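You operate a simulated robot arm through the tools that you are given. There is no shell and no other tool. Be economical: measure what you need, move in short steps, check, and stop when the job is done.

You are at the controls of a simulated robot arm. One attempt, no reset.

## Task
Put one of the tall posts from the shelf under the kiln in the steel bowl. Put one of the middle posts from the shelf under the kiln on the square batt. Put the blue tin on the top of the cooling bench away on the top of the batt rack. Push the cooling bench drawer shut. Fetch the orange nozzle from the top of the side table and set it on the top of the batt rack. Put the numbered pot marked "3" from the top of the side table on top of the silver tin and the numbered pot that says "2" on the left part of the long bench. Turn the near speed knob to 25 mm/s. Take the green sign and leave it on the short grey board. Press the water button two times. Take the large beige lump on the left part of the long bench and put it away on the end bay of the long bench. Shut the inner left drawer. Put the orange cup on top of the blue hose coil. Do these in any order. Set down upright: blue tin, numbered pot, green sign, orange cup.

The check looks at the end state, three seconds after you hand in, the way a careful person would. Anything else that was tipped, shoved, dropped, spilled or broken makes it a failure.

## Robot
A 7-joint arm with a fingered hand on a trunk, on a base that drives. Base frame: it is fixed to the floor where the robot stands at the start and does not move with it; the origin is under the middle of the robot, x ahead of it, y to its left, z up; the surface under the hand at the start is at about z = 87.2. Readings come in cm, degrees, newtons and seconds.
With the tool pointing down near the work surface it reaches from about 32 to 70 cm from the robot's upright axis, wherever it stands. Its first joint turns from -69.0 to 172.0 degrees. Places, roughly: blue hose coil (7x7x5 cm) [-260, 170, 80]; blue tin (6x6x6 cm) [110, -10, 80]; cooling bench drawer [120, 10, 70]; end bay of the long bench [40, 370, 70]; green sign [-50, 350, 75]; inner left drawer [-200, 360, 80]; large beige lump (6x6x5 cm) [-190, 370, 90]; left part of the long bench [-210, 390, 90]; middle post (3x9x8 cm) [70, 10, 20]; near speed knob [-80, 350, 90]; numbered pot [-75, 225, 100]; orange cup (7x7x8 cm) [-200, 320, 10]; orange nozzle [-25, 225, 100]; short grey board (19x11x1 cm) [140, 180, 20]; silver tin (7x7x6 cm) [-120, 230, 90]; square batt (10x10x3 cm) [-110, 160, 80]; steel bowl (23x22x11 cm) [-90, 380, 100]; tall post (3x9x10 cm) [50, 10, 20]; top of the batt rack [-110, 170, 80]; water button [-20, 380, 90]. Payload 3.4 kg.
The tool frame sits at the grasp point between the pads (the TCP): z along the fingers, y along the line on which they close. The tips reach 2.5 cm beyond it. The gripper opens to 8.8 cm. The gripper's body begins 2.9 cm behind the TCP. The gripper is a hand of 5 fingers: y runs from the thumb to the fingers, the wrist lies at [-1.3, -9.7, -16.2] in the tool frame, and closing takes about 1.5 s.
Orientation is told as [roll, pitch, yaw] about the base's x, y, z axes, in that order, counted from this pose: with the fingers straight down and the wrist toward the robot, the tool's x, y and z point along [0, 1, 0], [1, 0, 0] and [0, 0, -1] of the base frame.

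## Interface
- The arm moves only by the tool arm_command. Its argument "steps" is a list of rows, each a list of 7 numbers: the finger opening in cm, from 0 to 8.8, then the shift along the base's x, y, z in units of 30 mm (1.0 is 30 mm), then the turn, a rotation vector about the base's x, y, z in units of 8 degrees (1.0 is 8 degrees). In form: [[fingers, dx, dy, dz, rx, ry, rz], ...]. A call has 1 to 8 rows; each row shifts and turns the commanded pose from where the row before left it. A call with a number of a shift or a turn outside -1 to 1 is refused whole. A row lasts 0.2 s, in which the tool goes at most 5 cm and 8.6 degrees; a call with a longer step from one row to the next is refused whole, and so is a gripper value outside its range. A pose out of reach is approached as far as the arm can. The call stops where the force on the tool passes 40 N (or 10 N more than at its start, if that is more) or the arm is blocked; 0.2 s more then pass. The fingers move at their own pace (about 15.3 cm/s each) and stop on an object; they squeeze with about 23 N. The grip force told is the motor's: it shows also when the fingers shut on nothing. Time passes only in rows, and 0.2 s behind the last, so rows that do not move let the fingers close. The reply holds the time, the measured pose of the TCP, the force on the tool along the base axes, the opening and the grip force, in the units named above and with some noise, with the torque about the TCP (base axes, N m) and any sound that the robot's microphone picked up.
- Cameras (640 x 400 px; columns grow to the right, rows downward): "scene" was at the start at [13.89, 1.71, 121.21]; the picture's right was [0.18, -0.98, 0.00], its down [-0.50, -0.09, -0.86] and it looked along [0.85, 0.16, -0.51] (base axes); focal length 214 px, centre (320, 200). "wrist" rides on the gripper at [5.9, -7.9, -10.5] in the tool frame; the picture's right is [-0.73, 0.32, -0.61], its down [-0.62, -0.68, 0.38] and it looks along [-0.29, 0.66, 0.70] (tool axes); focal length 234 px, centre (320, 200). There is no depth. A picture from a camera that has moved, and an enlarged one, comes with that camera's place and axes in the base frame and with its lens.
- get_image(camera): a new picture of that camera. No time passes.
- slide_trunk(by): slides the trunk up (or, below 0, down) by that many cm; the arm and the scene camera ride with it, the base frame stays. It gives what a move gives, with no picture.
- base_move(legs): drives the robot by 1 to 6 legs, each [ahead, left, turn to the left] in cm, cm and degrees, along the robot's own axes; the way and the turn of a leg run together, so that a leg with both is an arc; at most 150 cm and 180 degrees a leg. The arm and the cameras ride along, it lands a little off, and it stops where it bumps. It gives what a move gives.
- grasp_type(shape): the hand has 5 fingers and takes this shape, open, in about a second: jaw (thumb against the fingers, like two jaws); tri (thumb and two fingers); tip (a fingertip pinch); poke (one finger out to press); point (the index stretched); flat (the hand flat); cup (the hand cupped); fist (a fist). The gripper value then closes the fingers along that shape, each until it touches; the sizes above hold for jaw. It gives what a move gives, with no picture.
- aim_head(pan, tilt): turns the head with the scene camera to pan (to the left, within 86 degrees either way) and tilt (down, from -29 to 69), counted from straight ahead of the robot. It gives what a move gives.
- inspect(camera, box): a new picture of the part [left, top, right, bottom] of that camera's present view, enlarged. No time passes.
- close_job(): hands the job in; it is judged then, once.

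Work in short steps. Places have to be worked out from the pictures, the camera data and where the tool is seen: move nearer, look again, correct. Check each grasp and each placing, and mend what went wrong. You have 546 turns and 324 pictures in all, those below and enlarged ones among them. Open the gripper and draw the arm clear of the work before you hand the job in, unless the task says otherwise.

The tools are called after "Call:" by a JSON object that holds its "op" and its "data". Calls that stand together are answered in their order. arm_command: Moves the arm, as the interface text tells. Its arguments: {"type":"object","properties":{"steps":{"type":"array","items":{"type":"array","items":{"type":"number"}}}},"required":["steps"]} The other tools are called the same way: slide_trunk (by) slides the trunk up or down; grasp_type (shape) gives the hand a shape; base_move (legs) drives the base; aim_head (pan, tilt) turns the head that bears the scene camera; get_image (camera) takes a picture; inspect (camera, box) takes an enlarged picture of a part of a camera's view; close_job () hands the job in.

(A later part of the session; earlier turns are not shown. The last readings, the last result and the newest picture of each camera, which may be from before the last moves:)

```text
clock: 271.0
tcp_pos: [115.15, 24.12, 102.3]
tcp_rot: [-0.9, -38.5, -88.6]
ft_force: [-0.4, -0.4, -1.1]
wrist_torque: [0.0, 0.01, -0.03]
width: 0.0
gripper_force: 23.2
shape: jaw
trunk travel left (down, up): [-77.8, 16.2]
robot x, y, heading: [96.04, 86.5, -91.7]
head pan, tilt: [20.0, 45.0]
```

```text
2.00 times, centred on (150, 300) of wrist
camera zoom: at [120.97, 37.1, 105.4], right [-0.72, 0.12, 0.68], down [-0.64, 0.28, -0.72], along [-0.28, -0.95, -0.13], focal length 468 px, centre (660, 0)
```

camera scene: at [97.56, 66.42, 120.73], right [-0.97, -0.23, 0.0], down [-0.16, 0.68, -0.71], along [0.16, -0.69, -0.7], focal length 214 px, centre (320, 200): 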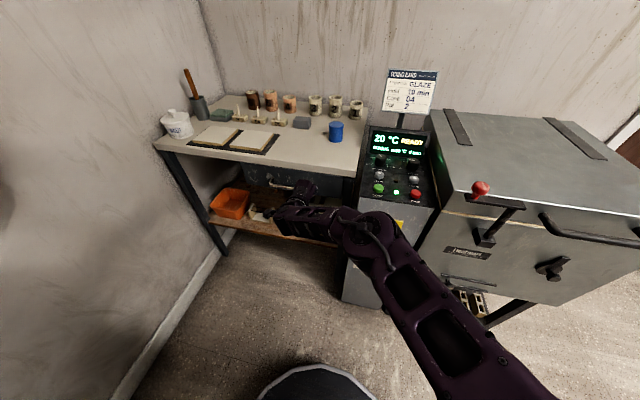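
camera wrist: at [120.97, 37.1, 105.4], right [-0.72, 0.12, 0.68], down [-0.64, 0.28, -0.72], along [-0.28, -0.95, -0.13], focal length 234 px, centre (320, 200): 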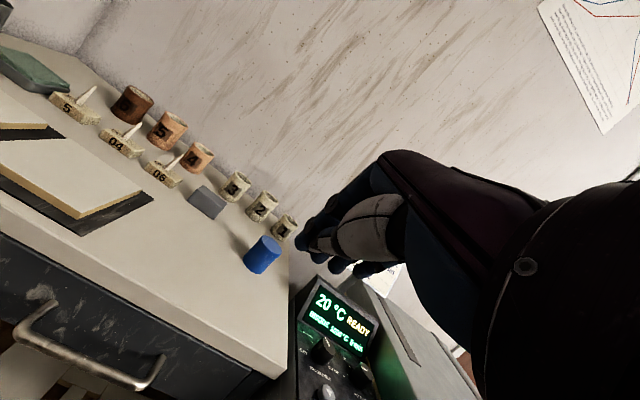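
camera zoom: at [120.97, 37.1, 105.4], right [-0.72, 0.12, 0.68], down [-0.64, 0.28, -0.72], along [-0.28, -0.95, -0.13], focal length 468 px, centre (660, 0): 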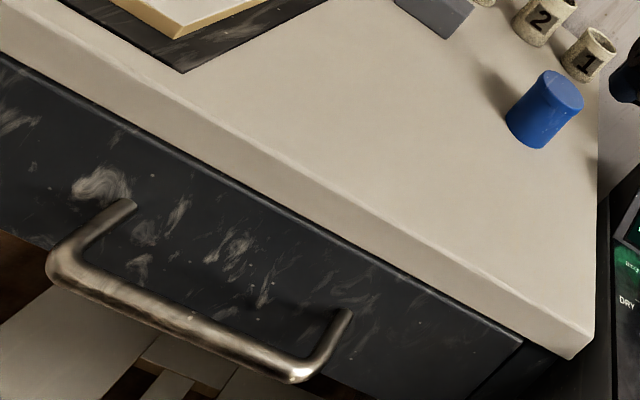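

Drawer is shut. Now the tin (top ≈ (108.7,−8,85)). I restore fingers-down, open, raise, and move to about (122,58).

Call:
{"op": "slide_trunk", "data": {"by": 14}}

Call:
{"op": "arm_command", "data": {"steps": [[8.8, 0, 0, 0, 1, 0, 0], [8.8, 0, 0, 0, 1, 0, 0], [8.8, 0, 0, 0, 1, 0, 0], [8.8, 0, 0, 0, 1, 0, 0], [8.8, 0, 0, 0, 0.8, 0, 0]]}}

Call:
{"op": "base_move", "data": {"legs": [[26, 0, 1.7], [0, 24, 0]]}}

```text
clock: 272.7
tcp_pos: [115.15, 24.19, 116.3]
tcp_rot: [-1.0, -38.5, -88.6]
ft_force: [-0.6, 0.0, 0.0]
wrist_torque: [-0.04, -0.01, -0.01]
width: 0.0
gripper_force: 23.1
shape: jaw
trunk travel left (down, up): [-91.8, 2.2]
robot x, y, heading: [96.37, 86.99, -91.5]
head pan, tilt: [20.0, 45.0]
```

```text
clock: 273.9
tcp_pos: [111.77, 23.21, 116.55]
tcp_rot: [0.0, 0.0, -88.9]
ft_force: [0.3, 0.2, -0.2]
wrist_torque: [-0.03, 0.01, 0.0]
width: 8.78
gripper_force: 0.1
shape: jaw
out of reach, approached as far as the arm can: row 4, 5
trunk travel left (down, up): [-91.8, 2.2]
robot x, y, heading: [96.31, 86.71, -91.7]
head pan, tilt: [20.0, 45.0]
```

```text
clock: 277.1
tcp_pos: [137.08, -2.34, 116.78]
tcp_rot: [-0.1, -0.1, -87.2]
ft_force: [-0.7, 0.4, -0.3]
wrist_torque: [-0.02, -0.02, 0.0]
width: 8.76
gripper_force: 0.1
shape: jaw
trunk travel left (down, up): [-91.8, 2.2]
robot x, y, heading: [119.9, 60.64, -89.6]
head pan, tilt: [20.0, 45.0]
```

Sweep the hand right to above the tin at z≈116.

Call:
{"op": "arm_command", "data": {"steps": [[8.8, -1, 0, 0, 0, 0, 0], [8.8, -1, 0, 0, 0, 0, 0], [8.8, -1, 0, 0, 0, 0, 0], [8.8, -1, 0, 0, 0, 0, 0], [8.8, -1, -0.3, 0, 0, 0, 0], [8.8, -1, -0.3, 0, 0, 0, 0], [8.8, -1, -0.5, 0, 0, 0, 0], [8.8, -1, -0.5, 0, 0, 0, 0]]}}

Call:
{"op": "arm_command", "data": {"steps": [[8.8, -0.8, 0, -0.5, 0, 0, 0], [8.8, -0.7, 0, -0.8, 0, 0, 0], [8.8, 0, 0, -0.8, 0, 0, 0]]}}

Call:
{"op": "get_image", "data": {"camera": "wrist"}}

Call:
{"op": "get_image", "data": {"camera": "scene"}}

```text
clock: 278.9
tcp_pos: [113.15, -7.17, 116.75]
tcp_rot: [0.1, -0.1, -87.3]
ft_force: [0.8, -0.1, -0.4]
wrist_torque: [-0.03, -0.04, 0.01]
width: 8.77
gripper_force: 0.1
shape: jaw
trunk travel left (down, up): [-91.8, 2.2]
robot x, y, heading: [119.65, 61.15, -89.8]
head pan, tilt: [20.0, 45.0]
```

```text
clock: 279.7
tcp_pos: [108.79, -7.26, 110.52]
tcp_rot: [-0.2, -0.2, -87.2]
ft_force: [0.7, 0.3, -0.7]
wrist_torque: [-0.02, 0.0, -0.02]
width: 8.76
gripper_force: 0.1
shape: jaw
trunk travel left (down, up): [-91.8, 2.2]
robot x, y, heading: [119.87, 60.96, -89.7]
head pan, tilt: [20.0, 45.0]
```

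```text
200 pictures are left
camera wrist: at [114.4, 1.15, 120.78], right [-0.71, -0.36, 0.61], down [-0.66, 0.65, -0.38], along [-0.26, -0.67, -0.69], focal length 234 px, centre (320, 200)
```

wrist: 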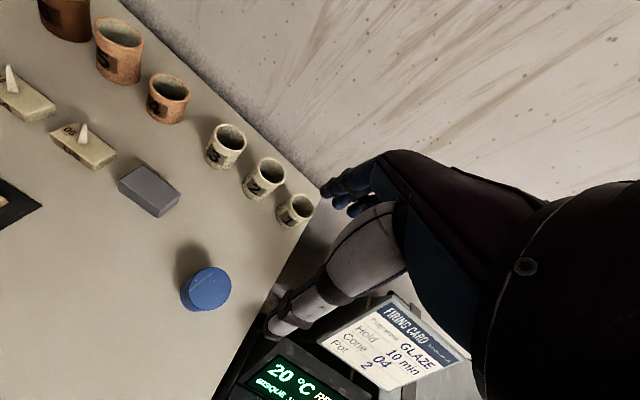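

```text
199 pictures are left
camera scene: at [122.9, 48.02, 164.63], right [-0.94, -0.34, 0.0], down [-0.24, 0.66, -0.71], along [0.24, -0.66, -0.71], focal length 214 px, centre (320, 200)
```

scene: 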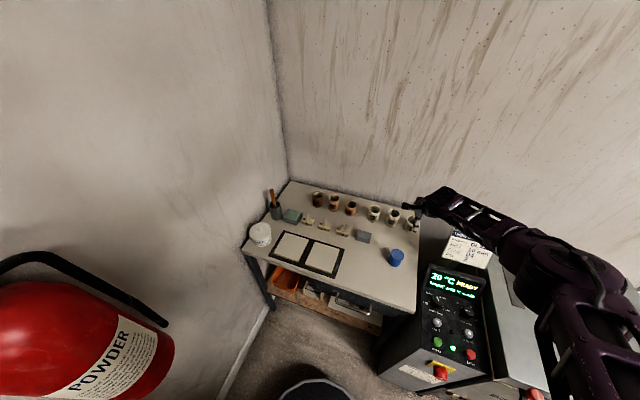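

Tin at about (109.2,−7). The forearm path stays clear of the card stand, so I lower by trunk.

Call:
{"op": "slide_trunk", "data": {"by": -19}}

Call:
{"op": "get_image", "data": {"camera": "wrist"}}

Call:
{"op": "get_image", "data": {"camera": "scene"}}

```text
clock: 281.8
tcp_pos: [108.82, -6.95, 91.46]
tcp_rot: [0.1, 0.0, -87.2]
ft_force: [-0.9, 0.7, -0.9]
wrist_torque: [0.01, -0.01, 0.03]
width: 8.76
gripper_force: 0.2
shape: jaw
trunk travel left (down, up): [-72.8, 21.2]
robot x, y, heading: [120.04, 60.6, -90.1]
head pan, tilt: [20.0, 45.0]
```

```text
198 pictures are left
camera wrist: at [114.32, 1.19, 101.82], right [-0.71, -0.36, 0.61], down [-0.66, 0.65, -0.38], along [-0.26, -0.67, -0.69], focal length 234 px, centre (320, 200)
```

wrist: 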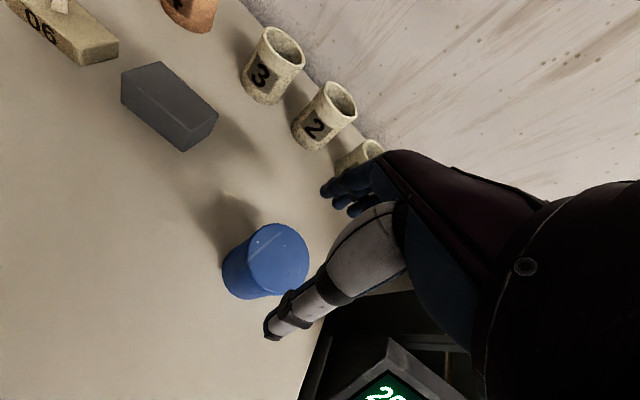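

```text
197 pictures are left
camera scene: at [122.76, 48.08, 145.64], right [-0.94, -0.34, 0.0], down [-0.24, 0.66, -0.71], along [0.24, -0.66, -0.71], focal length 214 px, centre (320, 200)
```

scene: 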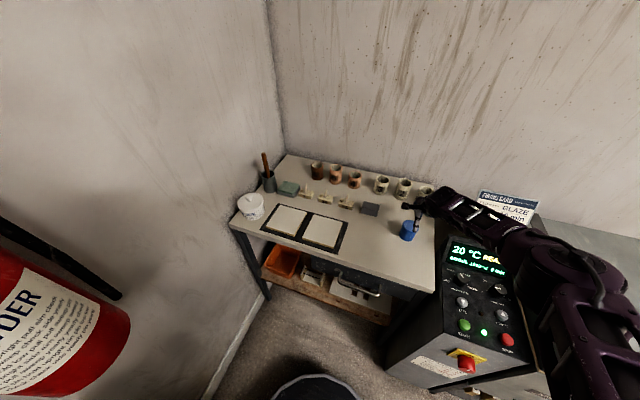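

Aligned with the tin. Lower 7.5 cm and close.

Call:
{"op": "slide_trunk", "data": {"by": -4}}

Call:
{"op": "slide_trunk", "data": {"by": -3.5}}

Call:
{"op": "get_image", "data": {"camera": "wrist"}}

```text
clock: 282.6
tcp_pos: [108.76, -7.13, 87.48]
tcp_rot: [0.1, -0.1, -87.2]
ft_force: [0.5, -0.3, 0.7]
wrist_torque: [-0.02, -0.01, 0.0]
width: 8.77
gripper_force: 0.2
shape: jaw
trunk travel left (down, up): [-68.8, 25.2]
robot x, y, heading: [120.34, 60.6, -89.9]
head pan, tilt: [20.0, 45.0]
```

```text
clock: 283.4
tcp_pos: [108.74, -7.08, 83.85]
tcp_rot: [0.0, -0.1, -87.2]
ft_force: [0.3, 0.5, 0.0]
wrist_torque: [0.02, -0.01, 0.02]
width: 8.81
gripper_force: 0.1
shape: jaw
trunk travel left (down, up): [-65.3, 28.7]
robot x, y, heading: [120.08, 60.58, -89.7]
head pan, tilt: [20.0, 45.0]
```

```text
196 pictures are left
camera wrist: at [114.32, 1.2, 94.32], right [-0.71, -0.36, 0.61], down [-0.66, 0.65, -0.39], along [-0.26, -0.67, -0.69], focal length 234 px, centre (320, 200)
```

wrist: 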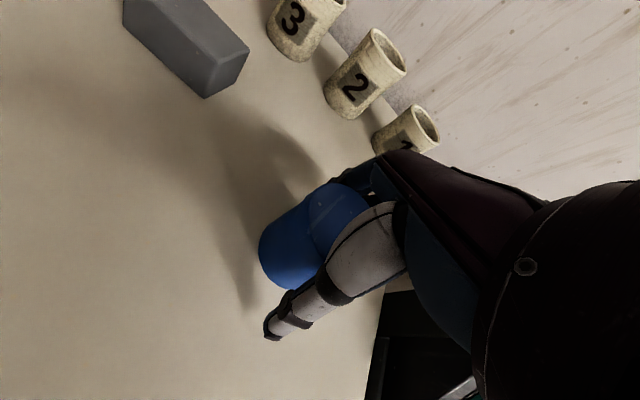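

Call:
{"op": "arm_command", "data": {"steps": [[5, 0, 0, 0, 0, 0, 0], [5, 0, 0, 0, 0, 0, 0], [5, 0, 0, 0, 0, 0, 0], [5, 0, 0, 0, 0, 0, 0], [5, 0, 0, 0.3, 0, 0, 0]]}}

Call:
{"op": "slide_trunk", "data": {"by": 15}}

Call:
{"op": "get_image", "data": {"camera": "wrist"}}

```text
clock: 284.6
tcp_pos: [108.76, -7.18, 84.9]
tcp_rot: [0.1, -0.2, -87.2]
ft_force: [0.1, -0.2, -0.9]
wrist_torque: [-0.02, 0.02, 0.02]
width: 5.03
gripper_force: 0.0
shape: jaw
trunk travel left (down, up): [-65.3, 28.7]
robot x, y, heading: [120.15, 60.64, -89.8]
head pan, tilt: [20.0, 45.0]
```

```text
clock: 286.4
tcp_pos: [108.78, -7.13, 99.74]
tcp_rot: [0.0, -0.2, -87.2]
ft_force: [-0.2, 0.2, -1.3]
wrist_torque: [0.02, -0.01, 0.0]
width: 5.14
gripper_force: 0.0
shape: jaw
trunk travel left (down, up): [-80.3, 13.7]
robot x, y, heading: [120.11, 60.81, -89.4]
head pan, tilt: [20.0, 45.0]
```

```text
195 pictures are left
camera wrist: at [114.31, 1.17, 110.22], right [-0.71, -0.36, 0.61], down [-0.66, 0.65, -0.38], along [-0.26, -0.67, -0.69], focal length 234 px, centre (320, 200)
```

wrist: 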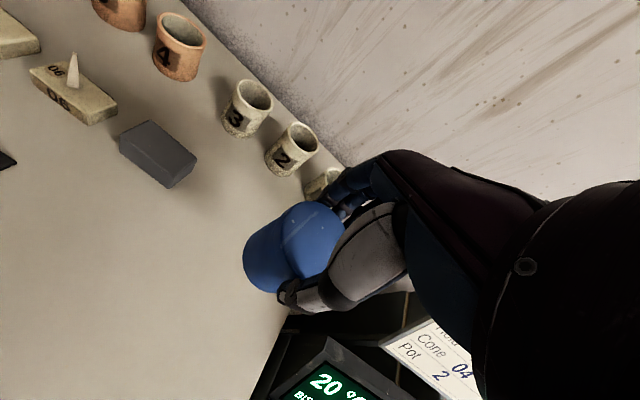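

It lifted but grip is loose; tighten now.

Call:
{"op": "arm_command", "data": {"steps": [[3, 0, 0, 0, 0, 0, 0], [3, 0, 0, 0, 0, 0, 0], [3, 0, 0, 0, 0, 0, 0]]}}

Call:
{"op": "get_image", "data": {"camera": "wrist"}}

```text
clock: 287.1
tcp_pos: [108.82, -7.14, 99.88]
tcp_rot: [0.0, -0.1, -87.2]
ft_force: [1.0, 0.0, -0.3]
wrist_torque: [-0.01, 0.01, -0.01]
width: 4.59
gripper_force: 23.3
shape: jaw
trunk travel left (down, up): [-80.3, 13.7]
robot x, y, heading: [119.96, 60.89, -89.8]
head pan, tilt: [20.0, 45.0]
```

```text
194 pictures are left
camera wrist: at [114.31, 1.18, 110.24], right [-0.71, -0.36, 0.61], down [-0.66, 0.65, -0.38], along [-0.26, -0.67, -0.69], focal length 234 px, centre (320, 200)
```

wrist: 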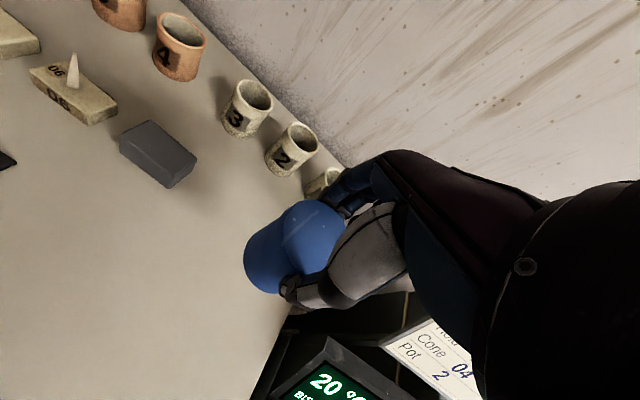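

Secure. Raise, retract the hand, and drive out via (96,70) → (96,115), then to the batt rack.

Call:
{"op": "slide_trunk", "data": {"by": 13}}

Call:
{"op": "arm_command", "data": {"steps": [[3, 0, 0.8, 0, 0, 0, 0], [3, 0, 0.8, 0, 0, 0, 0], [3, 0, 0.8, 0, 0, 0, 0], [3, 0, 0.8, 0, 0, 0, 0]]}}

Call:
{"op": "base_move", "data": {"legs": [[-4, 0, 0], [0, -32, 0], [-50, 0, 0]]}}

```text
clock: 288.7
tcp_pos: [108.67, -7.1, 112.76]
tcp_rot: [0.1, 0.0, -87.2]
ft_force: [-0.6, 0.6, -1.0]
wrist_torque: [-0.02, 0.01, 0.04]
width: 4.57
gripper_force: 22.9
shape: jaw
trunk travel left (down, up): [-93.3, 0.7]
robot x, y, heading: [119.65, 60.45, -90.0]
head pan, tilt: [20.0, 45.0]
```

```text
clock: 289.7
tcp_pos: [108.57, 2.82, 112.83]
tcp_rot: [-0.1, -0.1, -87.2]
ft_force: [-0.2, 0.7, -0.7]
wrist_torque: [-0.02, 0.0, -0.01]
width: 4.56
gripper_force: 23.4
shape: jaw
trunk travel left (down, up): [-93.3, 0.7]
robot x, y, heading: [119.91, 60.78, -89.7]
head pan, tilt: [20.0, 45.0]
```

```text
clock: 294.9
tcp_pos: [75.8, 55.69, 112.75]
tcp_rot: [0.0, -0.1, -87.2]
ft_force: [0.4, -0.2, -1.9]
wrist_torque: [-0.01, 0.0, 0.01]
width: 4.53
gripper_force: 22.7
shape: jaw
trunk travel left (down, up): [-93.3, 0.7]
robot x, y, heading: [87.12, 113.48, -89.9]
head pan, tilt: [20.0, 45.0]
```

Now travel to the front (−y side) of the batt rack.

Call:
{"op": "base_move", "data": {"legs": [[0, -60, 0], [0, 0, -180], [-6, 0, 0], [0, 100, 0]]}}

Call:
{"op": "aim_head", "data": {"pan": 15, "tilt": 45}}

Call:
{"op": "get_image", "data": {"camera": "scene"}}

```text
clock: 311.0
tcp_pos: [-62.46, 166.7, 112.82]
tcp_rot: [-0.1, -0.1, 92.1]
ft_force: [0.1, 0.6, -0.2]
wrist_torque: [-0.01, 0.01, 0.01]
width: 4.49
gripper_force: 22.7
shape: jaw
trunk travel left (down, up): [-93.3, 0.7]
robot x, y, heading: [-74.42, 108.82, 89.3]
head pan, tilt: [20.0, 45.0]
```

```text
clock: 311.7
tcp_pos: [-62.63, 166.78, 112.72]
tcp_rot: [0.0, -0.1, 92.1]
ft_force: [0.7, 0.0, -0.9]
wrist_torque: [0.0, -0.02, 0.03]
width: 4.48
gripper_force: 23.1
shape: jaw
trunk travel left (down, up): [-93.3, 0.7]
robot x, y, heading: [-74.86, 108.99, 89.5]
head pan, tilt: [15.0, 45.0]
```

```text
193 pictures are left
camera scene: at [-76.63, 121.88, 166.13], right [0.97, 0.25, 0.0], down [0.18, -0.68, -0.71], along [-0.18, 0.68, -0.71], focal length 214 px, centre (320, 200)
```

scene: 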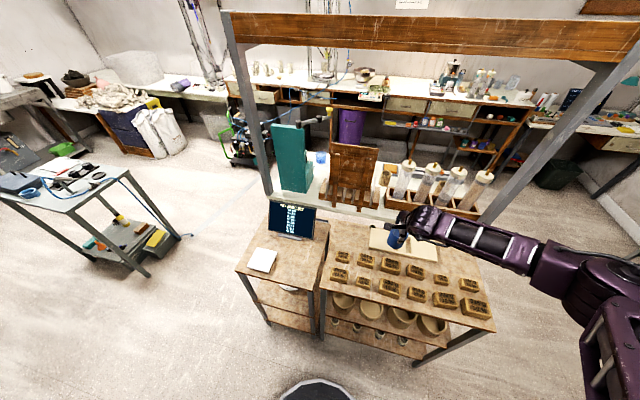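

Call:
{"op": "inspect", "data": {"camera": "scene", "box": [220, 190, 350, 310]}}

Call:
{"op": "inspect", "data": {"camera": "scene", "box": [240, 60, 520, 230]}}

```text
3.33 times, centred on (285, 250) of scene
camera zoom: at [-76.63, 121.88, 166.13], right [0.97, 0.25, 0.0], down [0.18, -0.68, -0.71], along [-0.18, 0.68, -0.71], focal length 715 px, centre (437, 33)
```

zoom: 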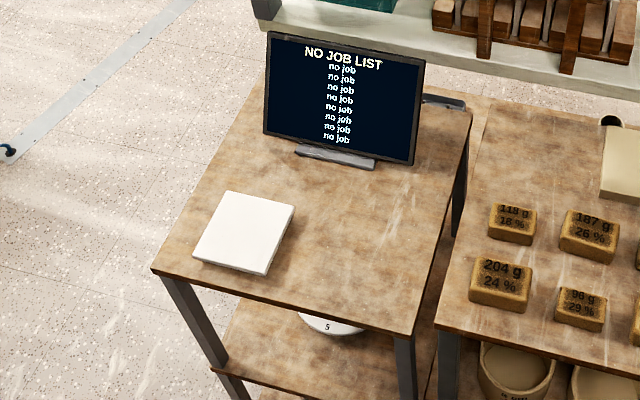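

```text
2.29 times, centred on (380, 145) of scene
camera zoom: at [-76.63, 121.88, 166.13], right [0.97, 0.25, 0.0], down [0.18, -0.68, -0.71], along [-0.18, 0.68, -0.71], focal length 490 px, centre (183, 326)
```

zoom: 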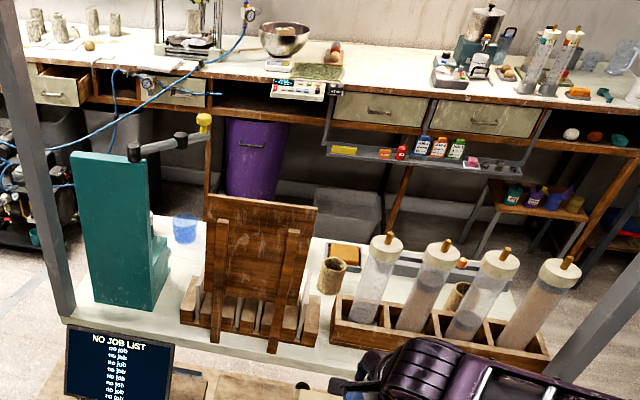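

The batt rack top spans x −123..−88, y 154..190 with the square batt at (−113,161) and a screen behind. I'll put the tin at about (−94,166).

Call:
{"op": "base_move", "data": {"legs": [[0, 31.5, 0]]}}

Call:
{"op": "get_image", "data": {"camera": "wrist"}}

Call:
{"op": "get_image", "data": {"camera": "scene"}}

```text
clock: 313.8
tcp_pos: [-93.36, 166.94, 112.75]
tcp_rot: [0.0, -0.1, 91.8]
ft_force: [-0.3, -0.2, -0.9]
wrist_torque: [-0.04, 0.01, 0.04]
width: 4.49
gripper_force: 22.5
shape: jaw
trunk travel left (down, up): [-93.3, 0.7]
robot x, y, heading: [-105.85, 109.17, 89.0]
head pan, tilt: [15.0, 45.0]
```

```text
190 pictures are left
camera wrist: at [-98.85, 159.01, 123.11], right [0.72, 0.34, 0.61], down [0.64, -0.66, -0.39], along [0.27, 0.67, -0.69], focal length 234 px, centre (320, 200)
```

wrist: 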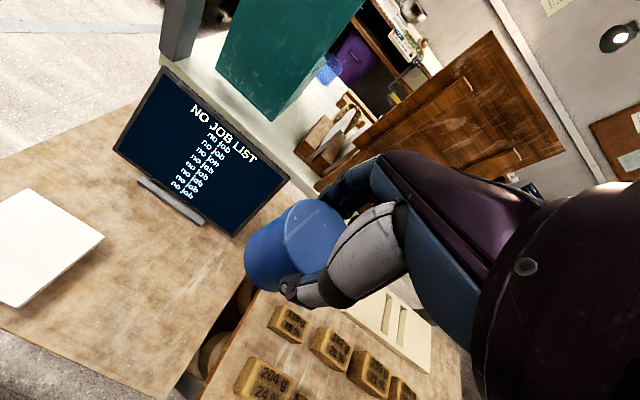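

```text
189 pictures are left
camera scene: at [-107.48, 122.27, 166.13], right [0.97, 0.24, 0.0], down [0.17, -0.69, -0.71], along [-0.17, 0.69, -0.71], focal length 214 px, centre (320, 200)
```

scene: 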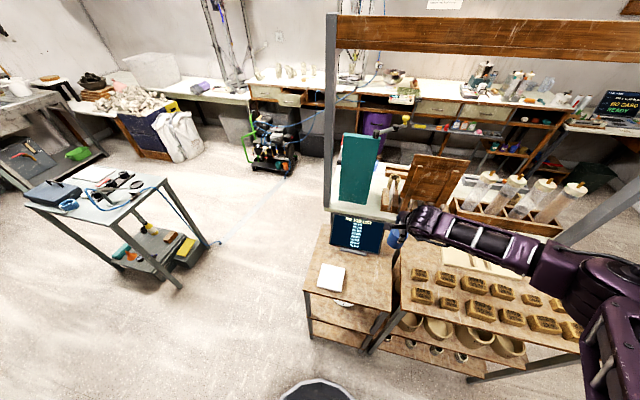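

Call:
{"op": "inspect", "data": {"camera": "scene", "box": [290, 200, 420, 350]}}

```text
2.67 times, centred on (355, 275) of scene
camera zoom: at [-107.48, 122.27, 166.13], right [0.97, 0.24, 0.0], down [0.17, -0.69, -0.71], along [-0.17, 0.69, -0.71], focal length 572 px, centre (227, 0)
```

zoom: 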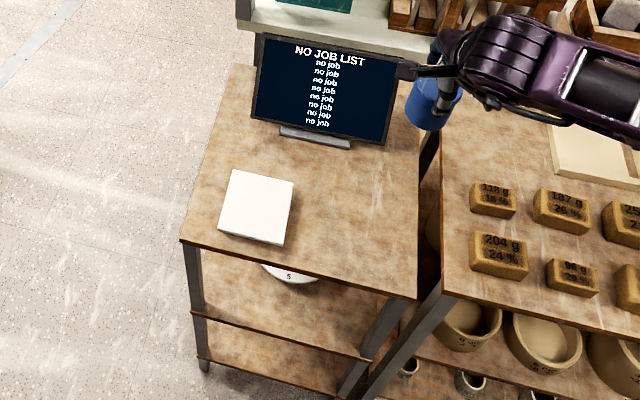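

Rack top z≈79.5, corner confirmed. Lower the tin with the trunk to just above the top.

Call:
{"op": "slide_trunk", "data": {"by": -24.5}}

Call:
{"op": "get_image", "data": {"camera": "wrist"}}

```text
clock: 316.3
tcp_pos: [-93.48, 167.04, 88.3]
tcp_rot: [0.1, 0.0, 91.8]
ft_force: [0.9, -0.2, -1.6]
wrist_torque: [0.01, -0.01, 0.0]
width: 4.49
gripper_force: 23.1
shape: jaw
trunk travel left (down, up): [-68.8, 25.2]
robot x, y, heading: [-105.82, 109.11, 89.3]
head pan, tilt: [15.0, 45.0]
```

```text
187 pictures are left
camera wrist: at [-98.97, 159.0, 98.63], right [0.72, 0.34, 0.61], down [0.64, -0.66, -0.38], along [0.27, 0.67, -0.69], focal length 234 px, centre (320, 200)
```

wrist: 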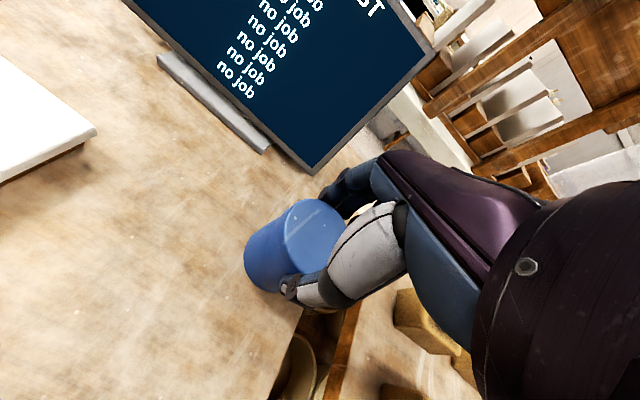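

Call:
{"op": "arm_command", "data": {"steps": [[3, 0, -0.5, 0, 0, 0, 0], [3, 0, 0, -0.3, 0, 0, 0], [3, 0, 0, -0.15, 0, 0, 0], [3, 0, 0, -0.15, 0, 0, 0]]}}

Call:
{"op": "arm_command", "data": {"steps": [[3, 0, 0, -0.12, 0, 0, 0], [3, 0, 0, -0.12, 0, 0, 0]]}}

```text
clock: 317.3
tcp_pos: [-93.54, 165.55, 86.48]
tcp_rot: [0.0, -0.1, 91.8]
ft_force: [-1.0, 0.4, 1.1]
wrist_torque: [0.03, 0.01, 0.0]
width: 4.45
gripper_force: 22.6
shape: jaw
trunk travel left (down, up): [-68.8, 25.2]
robot x, y, heading: [-105.57, 109.27, 89.2]
head pan, tilt: [15.0, 45.0]
```

```text
clock: 317.9
tcp_pos: [-93.38, 165.43, 86.24]
tcp_rot: [0.0, -0.7, 91.9]
ft_force: [1.3, 0.8, 24.2]
wrist_torque: [0.12, 0.01, 0.0]
width: 4.47
gripper_force: 23.2
shape: jaw
trunk travel left (down, up): [-68.8, 25.2]
robot x, y, heading: [-105.55, 109.25, 89.2]
head pan, tilt: [15.0, 45.0]
```

Contact (24 N). Ease up slightly, open, and lift.

Call:
{"op": "arm_command", "data": {"steps": [[3, 0, 0, 0.1, 0, 0, 0], [5.5, 0, 0, 0, 0, 0, 0], [7.0, 0, 0, 0, 0, 0, 0], [7.0, 0, 0, 0, 0, 0, 0], [7.0, 0, 0, 0.4, 0, 0, 0], [7, 0, 0, 0.8, 0, 0, 0]]}}

Call:
{"op": "slide_trunk", "data": {"by": 20}}

Call:
{"op": "get_image", "data": {"camera": "wrist"}}

```text
clock: 319.3
tcp_pos: [-93.48, 165.3, 89.69]
tcp_rot: [-0.2, -0.1, 91.8]
ft_force: [0.2, -0.2, 0.4]
wrist_torque: [0.02, 0.02, 0.0]
width: 6.98
gripper_force: 0.0
shape: jaw
trunk travel left (down, up): [-68.8, 25.2]
robot x, y, heading: [-105.84, 109.34, 89.1]
head pan, tilt: [15.0, 45.0]
```

```text
clock: 321.5
tcp_pos: [-93.39, 165.36, 109.69]
tcp_rot: [0.0, -0.1, 91.8]
ft_force: [-0.3, -0.7, 0.6]
wrist_torque: [0.0, 0.01, 0.0]
width: 7.0
gripper_force: 0.1
shape: jaw
trunk travel left (down, up): [-88.8, 5.2]
robot x, y, heading: [-105.95, 109.49, 89.1]
head pan, tilt: [15.0, 45.0]
```

```text
186 pictures are left
camera wrist: at [-98.95, 157.38, 120.03], right [0.72, 0.34, 0.61], down [0.64, -0.66, -0.38], along [0.27, 0.67, -0.69], focal length 234 px, centre (320, 200)
```

wrist: 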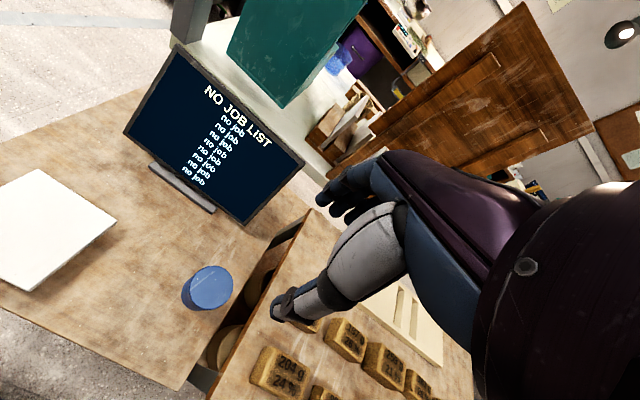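

Tin is upright on the rack. Now the middle post: drive back to the kiln corner stance at heading −49°.

Call:
{"op": "base_move", "data": {"legs": [[0, 0, -138.5], [100, 0, 0]]}}

```text
clock: 332.4
tcp_pos: [-12.4, -16.43, 109.67]
tcp_rot: [0.0, 0.0, -46.6]
ft_force: [-0.1, 0.0, -0.2]
wrist_torque: [-0.03, 0.0, 0.01]
width: 6.97
gripper_force: 0.1
shape: jaw
trunk travel left (down, up): [-88.8, 5.2]
robot x, y, heading: [-40.57, 33.65, -49.1]
head pan, tilt: [15.0, 45.0]
```

Call:
{"op": "base_move", "data": {"legs": [[-14, 0, 0], [0, 82, 0]]}}

Call:
{"op": "arm_command", "data": {"steps": [[5, 0, 0, 0, 0, 0, 1], [5, 0, 0, 0, 0, 0, 1], [5, 0, 0, 0, 0, 0, 1], [5, 0, 0, 0, 0, 0, 1], [5, 0, 0, 0, 0, 0, 1], [5, 0, 0, 0, 0, 0, 0.8]]}}

Call:
{"op": "slide_trunk", "data": {"by": -40}}

Call:
{"op": "slide_trunk", "data": {"by": -36}}

```text
clock: 337.7
tcp_pos: [40.22, 46.95, 109.64]
tcp_rot: [-0.1, -0.1, -47.1]
ft_force: [-0.9, 0.2, 0.0]
wrist_torque: [0.02, -0.02, 0.01]
width: 7.0
gripper_force: 0.1
shape: jaw
trunk travel left (down, up): [-88.8, 5.2]
robot x, y, heading: [12.56, 97.45, -49.8]
head pan, tilt: [15.0, 45.0]
```

```text
clock: 339.1
tcp_pos: [39.88, 49.0, 110.47]
tcp_rot: [-0.4, -1.0, -2.4]
ft_force: [-0.2, 0.2, 0.6]
wrist_torque: [0.01, 0.0, 0.02]
width: 5.07
gripper_force: 0.1
shape: jaw
out of reach, approached as far as the arm can: row 6
trunk travel left (down, up): [-88.8, 5.2]
robot x, y, heading: [12.82, 97.23, -50.0]
head pan, tilt: [15.0, 45.0]
```

```text
clock: 342.9
tcp_pos: [39.85, 48.82, 70.29]
tcp_rot: [-0.4, -0.9, -2.5]
ft_force: [0.3, -0.3, 0.2]
wrist_torque: [0.0, 0.01, 0.0]
width: 5.01
gripper_force: 0.0
shape: jaw
trunk travel left (down, up): [-48.8, 45.2]
robot x, y, heading: [13.07, 97.46, -49.8]
head pan, tilt: [15.0, 45.0]
```

```text
clock: 346.4
tcp_pos: [39.98, 48.89, 34.25]
tcp_rot: [-0.4, -1.0, -2.4]
ft_force: [-0.3, 0.9, -0.2]
wrist_torque: [-0.01, 0.0, 0.02]
width: 5.02
gripper_force: 0.0
shape: jaw
trunk travel left (down, up): [-12.8, 81.2]
robot x, y, heading: [12.77, 97.53, -49.5]
head pan, tilt: [15.0, 45.0]
```

Now tilt the fingers forward −41° while lowering a little.

Call:
{"op": "arm_command", "data": {"steps": [[5, 0, 0, -0.5, 0, 0, 0], [5, 0, 0, -0.5, 0, 0, 0], [5, 0, 0, -0.5, -0.5, 0, 0], [5, 0, 0, -0.4, -0.8, 0, 0], [5, 0, 0, 0, -0.8, 0, 0], [5, 0, 0, 0, -1, 0, 0], [5, 0, 0, 0, -1, 0, 0], [5, 0, 0, 0, -1, 0, 0.3]]}}

Call:
{"op": "get_image", "data": {"camera": "wrist"}}

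```text
clock: 348.2
tcp_pos: [39.89, 48.92, 28.58]
tcp_rot: [-29.3, -2.0, -1.6]
ft_force: [-0.4, -0.6, 0.5]
wrist_torque: [0.01, -0.02, 0.0]
width: 5.04
gripper_force: 0.0
shape: jaw
out of reach, approached as far as the arm can: row 7, 8
trunk travel left (down, up): [-12.8, 81.2]
robot x, y, heading: [12.62, 97.27, -49.9]
head pan, tilt: [15.0, 45.0]
```

```text
185 pictures are left
camera wrist: at [32.14, 59.41, 34.5], right [0.28, -0.34, 0.9], down [-0.7, -0.71, -0.05], along [0.66, -0.61, -0.44], focal length 234 px, centre (320, 200)
```

wrist: 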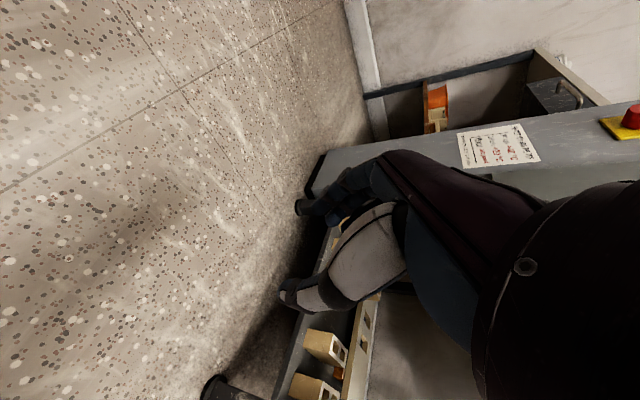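

Call:
{"op": "arm_command", "data": {"steps": [[5, -0.6, -0.5, -0.3, 0, 0, 0], [5, -0.6, -0.5, -0.3, -0.3, 0, 0], [5, -0.6, -0.5, 0, -0.6, 0, 0.2], [5, 0, -0.3, 0, -0.6, 0, 0], [5, 0, 0, 0, -0.6, 0, 0]]}}

```text
clock: 349.4
tcp_pos: [35.06, 44.82, 26.74]
tcp_rot: [-33.8, -2.0, -0.6]
ft_force: [0.9, -0.3, -0.3]
wrist_torque: [0.0, 0.05, 0.0]
width: 5.04
gripper_force: 0.1
shape: jaw
out of reach, approached as far as the arm can: row 3, 4, 5
trunk travel left (down, up): [-12.8, 81.2]
robot x, y, heading: [12.29, 97.46, -49.5]
head pan, tilt: [15.0, 45.0]
```

Call:
{"op": "slide_trunk", "data": {"by": 2.5}}

Call:
{"op": "base_move", "data": {"legs": [[28, 4.5, 0]]}}

Call:
{"op": "get_image", "data": {"camera": "wrist"}}

Call:
{"op": "aim_head", "data": {"pan": 5, "tilt": 45}}

Call:
{"op": "inspect", "data": {"camera": "scene", "box": [280, 120, 480, 240]}}

```text
clock: 350.1
tcp_pos: [35.26, 44.77, 29.36]
tcp_rot: [-33.7, -2.0, -0.6]
ft_force: [0.0, 0.9, -0.3]
wrist_torque: [-0.02, 0.02, -0.02]
width: 5.04
gripper_force: 0.1
shape: jaw
trunk travel left (down, up): [-15.3, 78.7]
robot x, y, heading: [12.45, 97.63, -49.6]
head pan, tilt: [15.0, 45.0]
```

```text
clock: 352.1
tcp_pos: [57.07, 26.03, 29.3]
tcp_rot: [-33.7, -1.9, -0.5]
ft_force: [-0.5, 0.2, -0.2]
wrist_torque: [0.0, 0.04, 0.0]
width: 5.0
gripper_force: 0.1
shape: jaw
trunk travel left (down, up): [-15.3, 78.7]
robot x, y, heading: [34.43, 78.27, -49.4]
head pan, tilt: [15.0, 45.0]
```

```text
184 pictures are left
camera wrist: at [49.19, 36.75, 34.37], right [0.29, -0.27, 0.92], down [-0.69, -0.73, 0.0], along [0.67, -0.63, -0.39], focal length 234 px, centre (320, 200)
```

wrist: 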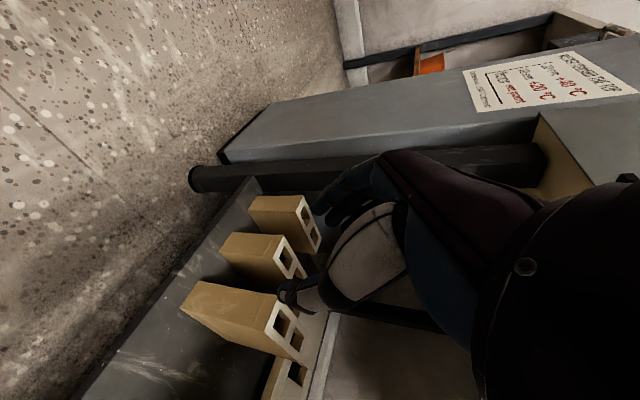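

```text
clock: 352.9
tcp_pos: [57.02, 25.86, 29.31]
tcp_rot: [-33.8, -2.0, -0.6]
ft_force: [0.7, -0.3, 0.3]
wrist_torque: [-0.01, 0.02, -0.02]
width: 5.02
gripper_force: 0.0
shape: jaw
trunk travel left (down, up): [-15.3, 78.7]
robot x, y, heading: [34.5, 78.47, -49.4]
head pan, tilt: [5.0, 45.0]
```

```text
3.20 times, centred on (380, 180) of scene
camera zoom: at [43.43, 69.0, 88.13], right [-0.7, -0.71, 0.0], down [-0.5, 0.5, -0.71], along [0.5, -0.5, -0.71], focal length 686 px, centre (128, 264)
```

zoom: 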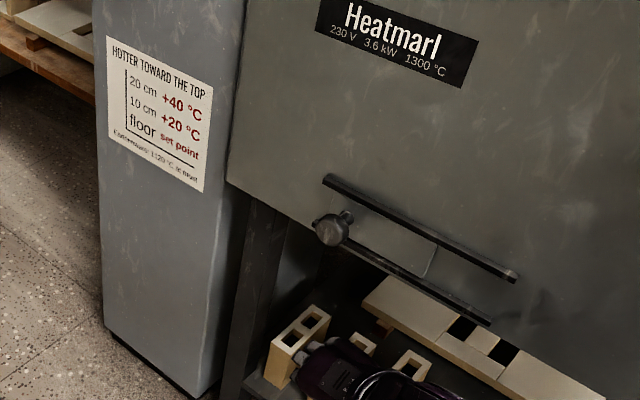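

Projection matches post #2 at x≈60.4. Move to pre-grasp.

Call:
{"op": "arm_command", "data": {"steps": [[4.9, 0.6, -0.65, -0.2, 0, 0, 0], [4.9, 0.5, -0.65, -0.2, 0, 0, 0], [4.9, 0, 0, 0, 0, 0, 0]]}}

Call:
{"op": "get_image", "data": {"camera": "wrist"}}

```text
clock: 353.6
tcp_pos: [60.69, 21.95, 28.34]
tcp_rot: [-33.7, -2.0, -0.5]
ft_force: [-0.3, 0.2, 0.4]
wrist_torque: [-0.01, -0.01, 0.01]
width: 4.93
gripper_force: 0.0
shape: jaw
trunk travel left (down, up): [-15.3, 78.7]
robot x, y, heading: [34.6, 78.31, -49.5]
head pan, tilt: [5.0, 45.0]
```

```text
182 pictures are left
camera wrist: at [52.71, 32.8, 33.31], right [0.29, -0.27, 0.92], down [-0.69, -0.73, 0.0], along [0.67, -0.63, -0.39], focal length 234 px, centre (320, 200)
```

wrist: 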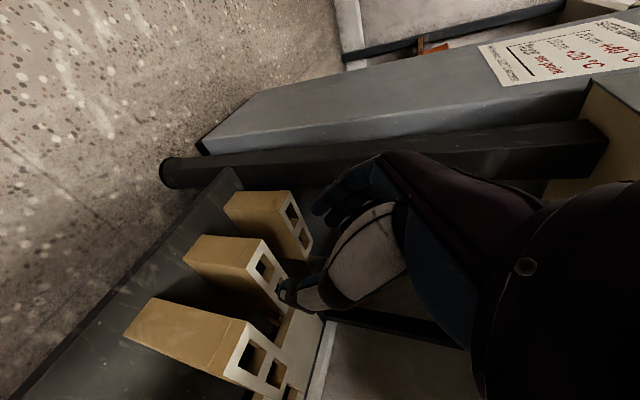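

Call:
{"op": "arm_command", "data": {"steps": [[4.9, 0.02, -0.3, -0.43, 0, 0, 0], [4.9, 0, -0.28, -0.43, 0, 0, 0], [4.9, 0, -0.28, -0.43, 0, 0, 0], [4.9, 0, -0.28, -0.43, 0, 0, 0]]}}

Call:
{"op": "get_image", "data": {"camera": "wrist"}}

```text
clock: 354.6
tcp_pos: [60.5, 18.43, 22.85]
tcp_rot: [-33.8, -2.0, -0.5]
ft_force: [0.2, -0.6, 0.1]
wrist_torque: [-0.02, 0.0, 0.0]
width: 4.95
gripper_force: 0.1
shape: jaw
trunk travel left (down, up): [-15.3, 78.7]
robot x, y, heading: [34.56, 78.33, -49.5]
head pan, tilt: [5.0, 45.0]
```

```text
181 pictures are left
camera wrist: at [52.57, 29.33, 27.94], right [0.29, -0.27, 0.92], down [-0.69, -0.73, 0.0], along [0.67, -0.63, -0.39], focal length 234 px, centre (320, 200)
```

wrist: 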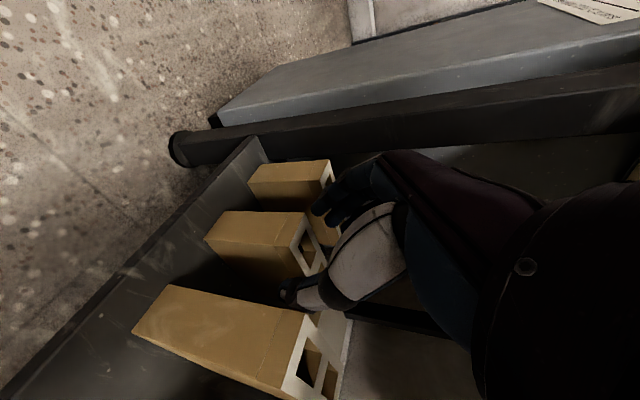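

Call:
{"op": "arm_command", "data": {"steps": [[4.9, 0.03, -0.22, -0.38, 0, 0, 0], [4.9, 0.03, -0.22, -0.38, 0, 0, 0], [2, 0, 0, 0, 0, 0, 0], [2, 0, 0, 0, 0, 0, 0], [2, 0, 0, 0, 0, 0, 0], [2, 0, 0, 0, 0, 0, 0]]}}

Call:
{"op": "get_image", "data": {"camera": "wrist"}}

```text
clock: 356.1
tcp_pos: [60.66, 17.13, 20.61]
tcp_rot: [-33.6, -2.0, -0.5]
ft_force: [-1.4, -0.1, -1.3]
wrist_torque: [-0.02, 0.05, -0.01]
width: 2.45
gripper_force: 22.9
shape: jaw
trunk travel left (down, up): [-15.3, 78.7]
robot x, y, heading: [34.2, 78.23, -49.6]
head pan, tilt: [5.0, 45.0]
```

```text
180 pictures are left
camera wrist: at [52.77, 27.99, 25.72], right [0.29, -0.27, 0.92], down [-0.69, -0.73, 0.0], along [0.67, -0.63, -0.39], focal length 234 px, centre (320, 200)
```

wrist: 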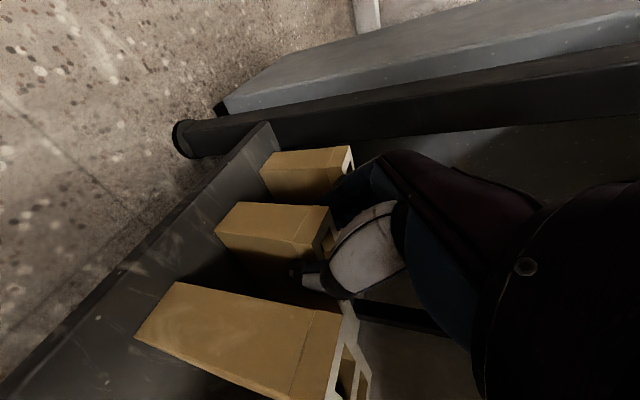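

Gripped. Lift with the trunk and pull straight out along +y.

Call:
{"op": "slide_trunk", "data": {"by": 5}}

Call:
{"op": "arm_command", "data": {"steps": [[2, 0, 0.5, 0, 0, 0, 0], [2, 0, 0.5, 0, 0, 0, 0], [2, 0, 0.5, 0, 0, 0, 0]]}}

Call:
{"op": "base_move", "data": {"legs": [[-26.6, 22.7, 0]]}}

Call:
{"op": "get_image", "data": {"camera": "wrist"}}

Call:
{"op": "get_image", "data": {"camera": "scene"}}

```text
clock: 357.0
tcp_pos: [60.69, 17.11, 25.76]
tcp_rot: [-33.8, -2.0, -0.4]
ft_force: [0.8, -0.8, -2.3]
wrist_torque: [0.03, -0.01, 0.03]
width: 2.38
gripper_force: 23.0
shape: jaw
trunk travel left (down, up): [-20.3, 73.7]
robot x, y, heading: [34.51, 78.09, -49.8]
head pan, tilt: [5.0, 45.0]
```

```text
clock: 357.8
tcp_pos: [60.66, 21.54, 25.55]
tcp_rot: [-33.5, -1.9, -0.4]
ft_force: [0.3, 0.6, -2.5]
wrist_torque: [0.03, 0.0, -0.01]
width: 2.42
gripper_force: 23.0
shape: jaw
trunk travel left (down, up): [-20.3, 73.7]
robot x, y, heading: [34.18, 78.89, -49.9]
head pan, tilt: [5.0, 45.0]
```

```text
clock: 360.0
tcp_pos: [60.36, 56.0, 25.71]
tcp_rot: [-33.6, -1.9, -0.8]
ft_force: [0.4, -0.4, -1.7]
wrist_torque: [0.05, 0.01, -0.02]
width: 2.43
gripper_force: 22.8
shape: jaw
trunk travel left (down, up): [-20.3, 73.7]
robot x, y, heading: [34.78, 113.14, -49.8]
head pan, tilt: [5.0, 45.0]
```

```text
179 pictures are left
camera wrist: at [52.59, 66.9, 30.79], right [0.29, -0.27, 0.92], down [-0.69, -0.72, 0.0], along [0.66, -0.64, -0.4], focal length 234 px, centre (320, 200)
```

wrist: 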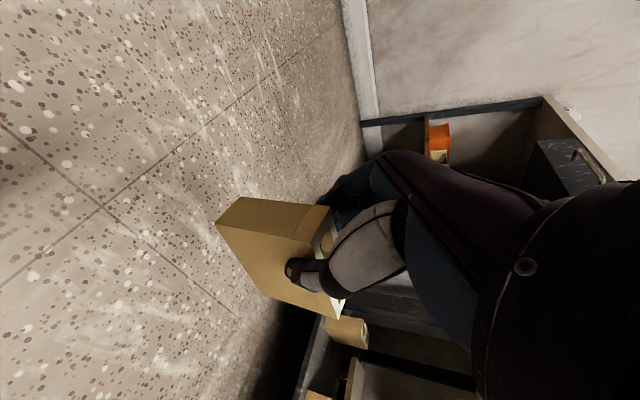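

```text
178 pictures are left
camera scene: at [43.53, 103.6, 93.13], right [-0.71, -0.71, 0.0], down [-0.5, 0.5, -0.71], along [0.5, -0.5, -0.71], focal length 214 px, centre (320, 200)
```

scene: 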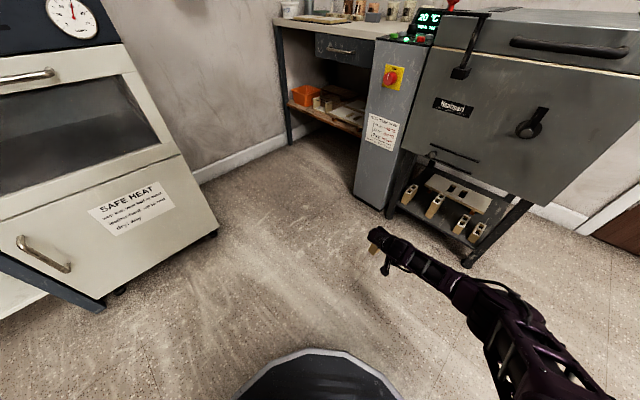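

Posts otherwise undisturbed and the drawer is flush. I raise the trunk and carry the post to the rack.

Call:
{"op": "slide_trunk", "data": {"by": 40}}

Call:
{"op": "slide_trunk", "data": {"by": 33}}

Call:
{"op": "base_move", "data": {"legs": [[0, 0, 139.8], [-28, 0, 0], [0, 150, 0], [0, 14, 0]]}}

Call:
{"op": "aim_head", "data": {"pan": -5, "tilt": 45}}

Call:
{"op": "get_image", "data": {"camera": "scene"}}

Call:
{"op": "get_image", "data": {"camera": "wrist"}}

```text
clock: 363.9
tcp_pos: [60.52, 55.93, 65.58]
tcp_rot: [-33.6, -1.9, -0.8]
ft_force: [0.1, -0.2, -1.6]
wrist_torque: [0.05, -0.05, 0.02]
width: 2.41
gripper_force: 22.9
shape: jaw
trunk travel left (down, up): [-60.3, 33.7]
robot x, y, heading: [34.23, 113.32, -49.9]
head pan, tilt: [5.0, 45.0]
```

```text
clock: 367.1
tcp_pos: [60.43, 56.01, 98.66]
tcp_rot: [-33.6, -1.9, -0.7]
ft_force: [0.6, 0.4, -2.2]
wrist_torque: [0.03, -0.02, 0.01]
width: 2.4
gripper_force: 23.0
shape: jaw
trunk travel left (down, up): [-93.3, 0.7]
robot x, y, heading: [34.75, 113.13, -49.9]
head pan, tilt: [5.0, 45.0]
```

```text
clock: 382.8
tcp_pos: [-113.12, 134.28, 98.63]
tcp_rot: [-33.6, -2.0, 144.1]
ft_force: [-0.1, 0.1, -2.2]
wrist_torque: [-0.1, 0.05, -0.01]
width: 2.38
gripper_force: 23.1
shape: jaw
trunk travel left (down, up): [-93.3, 0.7]
robot x, y, heading: [-124.94, 72.81, 95.3]
head pan, tilt: [5.0, 45.0]
```

```text
clock: 383.6
tcp_pos: [-113.41, 134.33, 98.66]
tcp_rot: [-33.6, -1.9, 144.3]
ft_force: [0.4, 0.4, -1.7]
wrist_torque: [-0.04, 0.02, -0.01]
width: 2.38
gripper_force: 23.0
shape: jaw
trunk travel left (down, up): [-93.3, 0.7]
robot x, y, heading: [-124.98, 72.82, 95.0]
head pan, tilt: [-5.0, 45.0]
```

```text
177 pictures are left
camera scene: at [-125.4, 85.82, 166.13], right [1.0, 0.0, 0.0], down [0.0, -0.71, -0.71], along [0.0, 0.71, -0.71], focal length 214 px, centre (320, 200)
```

scene: 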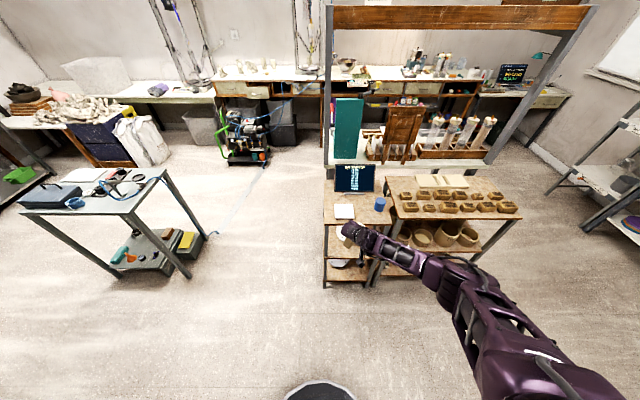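

```text
176 pictures are left
camera wrist: at [-113.03, 120.93, 103.78], right [-0.08, 0.39, 0.92], down [0.98, 0.2, 0.0], along [-0.18, 0.9, -0.4], focal length 234 px, centre (320, 200)
```

wrist: 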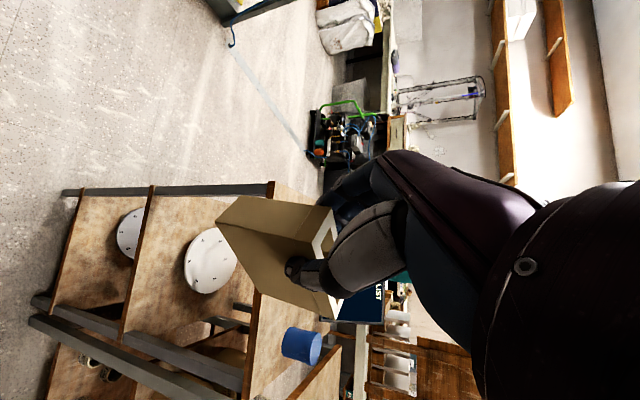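

Call:
{"op": "base_move", "data": {"legs": [[19, -1, 0]]}}

Call:
{"op": "get_image", "data": {"camera": "wrist"}}

Call:
{"op": "inspect", "data": {"camera": "scene", "box": [290, 160, 420, 310]}}

```text
clock: 385.1
tcp_pos: [-114.21, 153.04, 98.79]
tcp_rot: [-33.7, -1.9, 144.3]
ft_force: [0.1, 0.4, -2.0]
wrist_torque: [-0.05, 0.03, 0.0]
width: 2.42
gripper_force: 23.2
shape: jaw
trunk travel left (down, up): [-93.3, 0.7]
robot x, y, heading: [-125.7, 91.54, 95.3]
head pan, tilt: [-5.0, 45.0]
```

```text
175 pictures are left
camera wrist: at [-113.75, 139.64, 103.84], right [-0.08, 0.39, 0.92], down [0.98, 0.2, 0.0], along [-0.18, 0.9, -0.4], focal length 234 px, centre (320, 200)
```

wrist: 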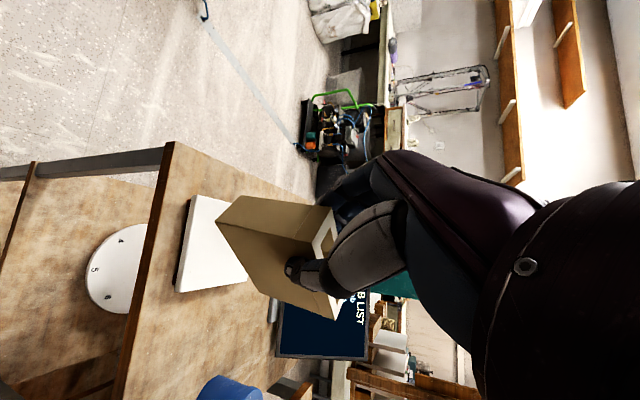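

```text
2.67 times, centred on (355, 235) of scene
camera zoom: at [-126.01, 104.43, 166.15], right [1.0, 0.0, 0.0], down [0.0, -0.71, -0.71], along [0.0, 0.71, -0.71], focal length 572 px, centre (227, 107)
```

zoom: 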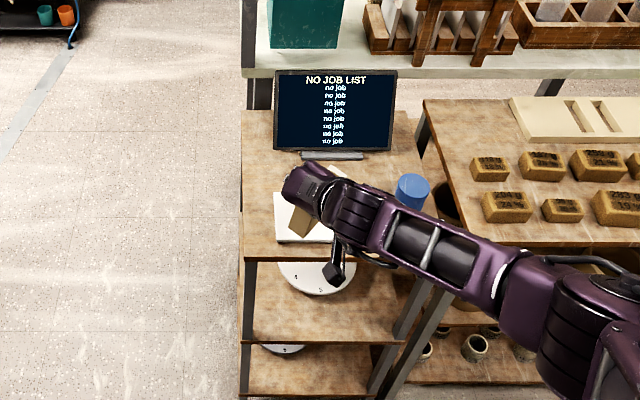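

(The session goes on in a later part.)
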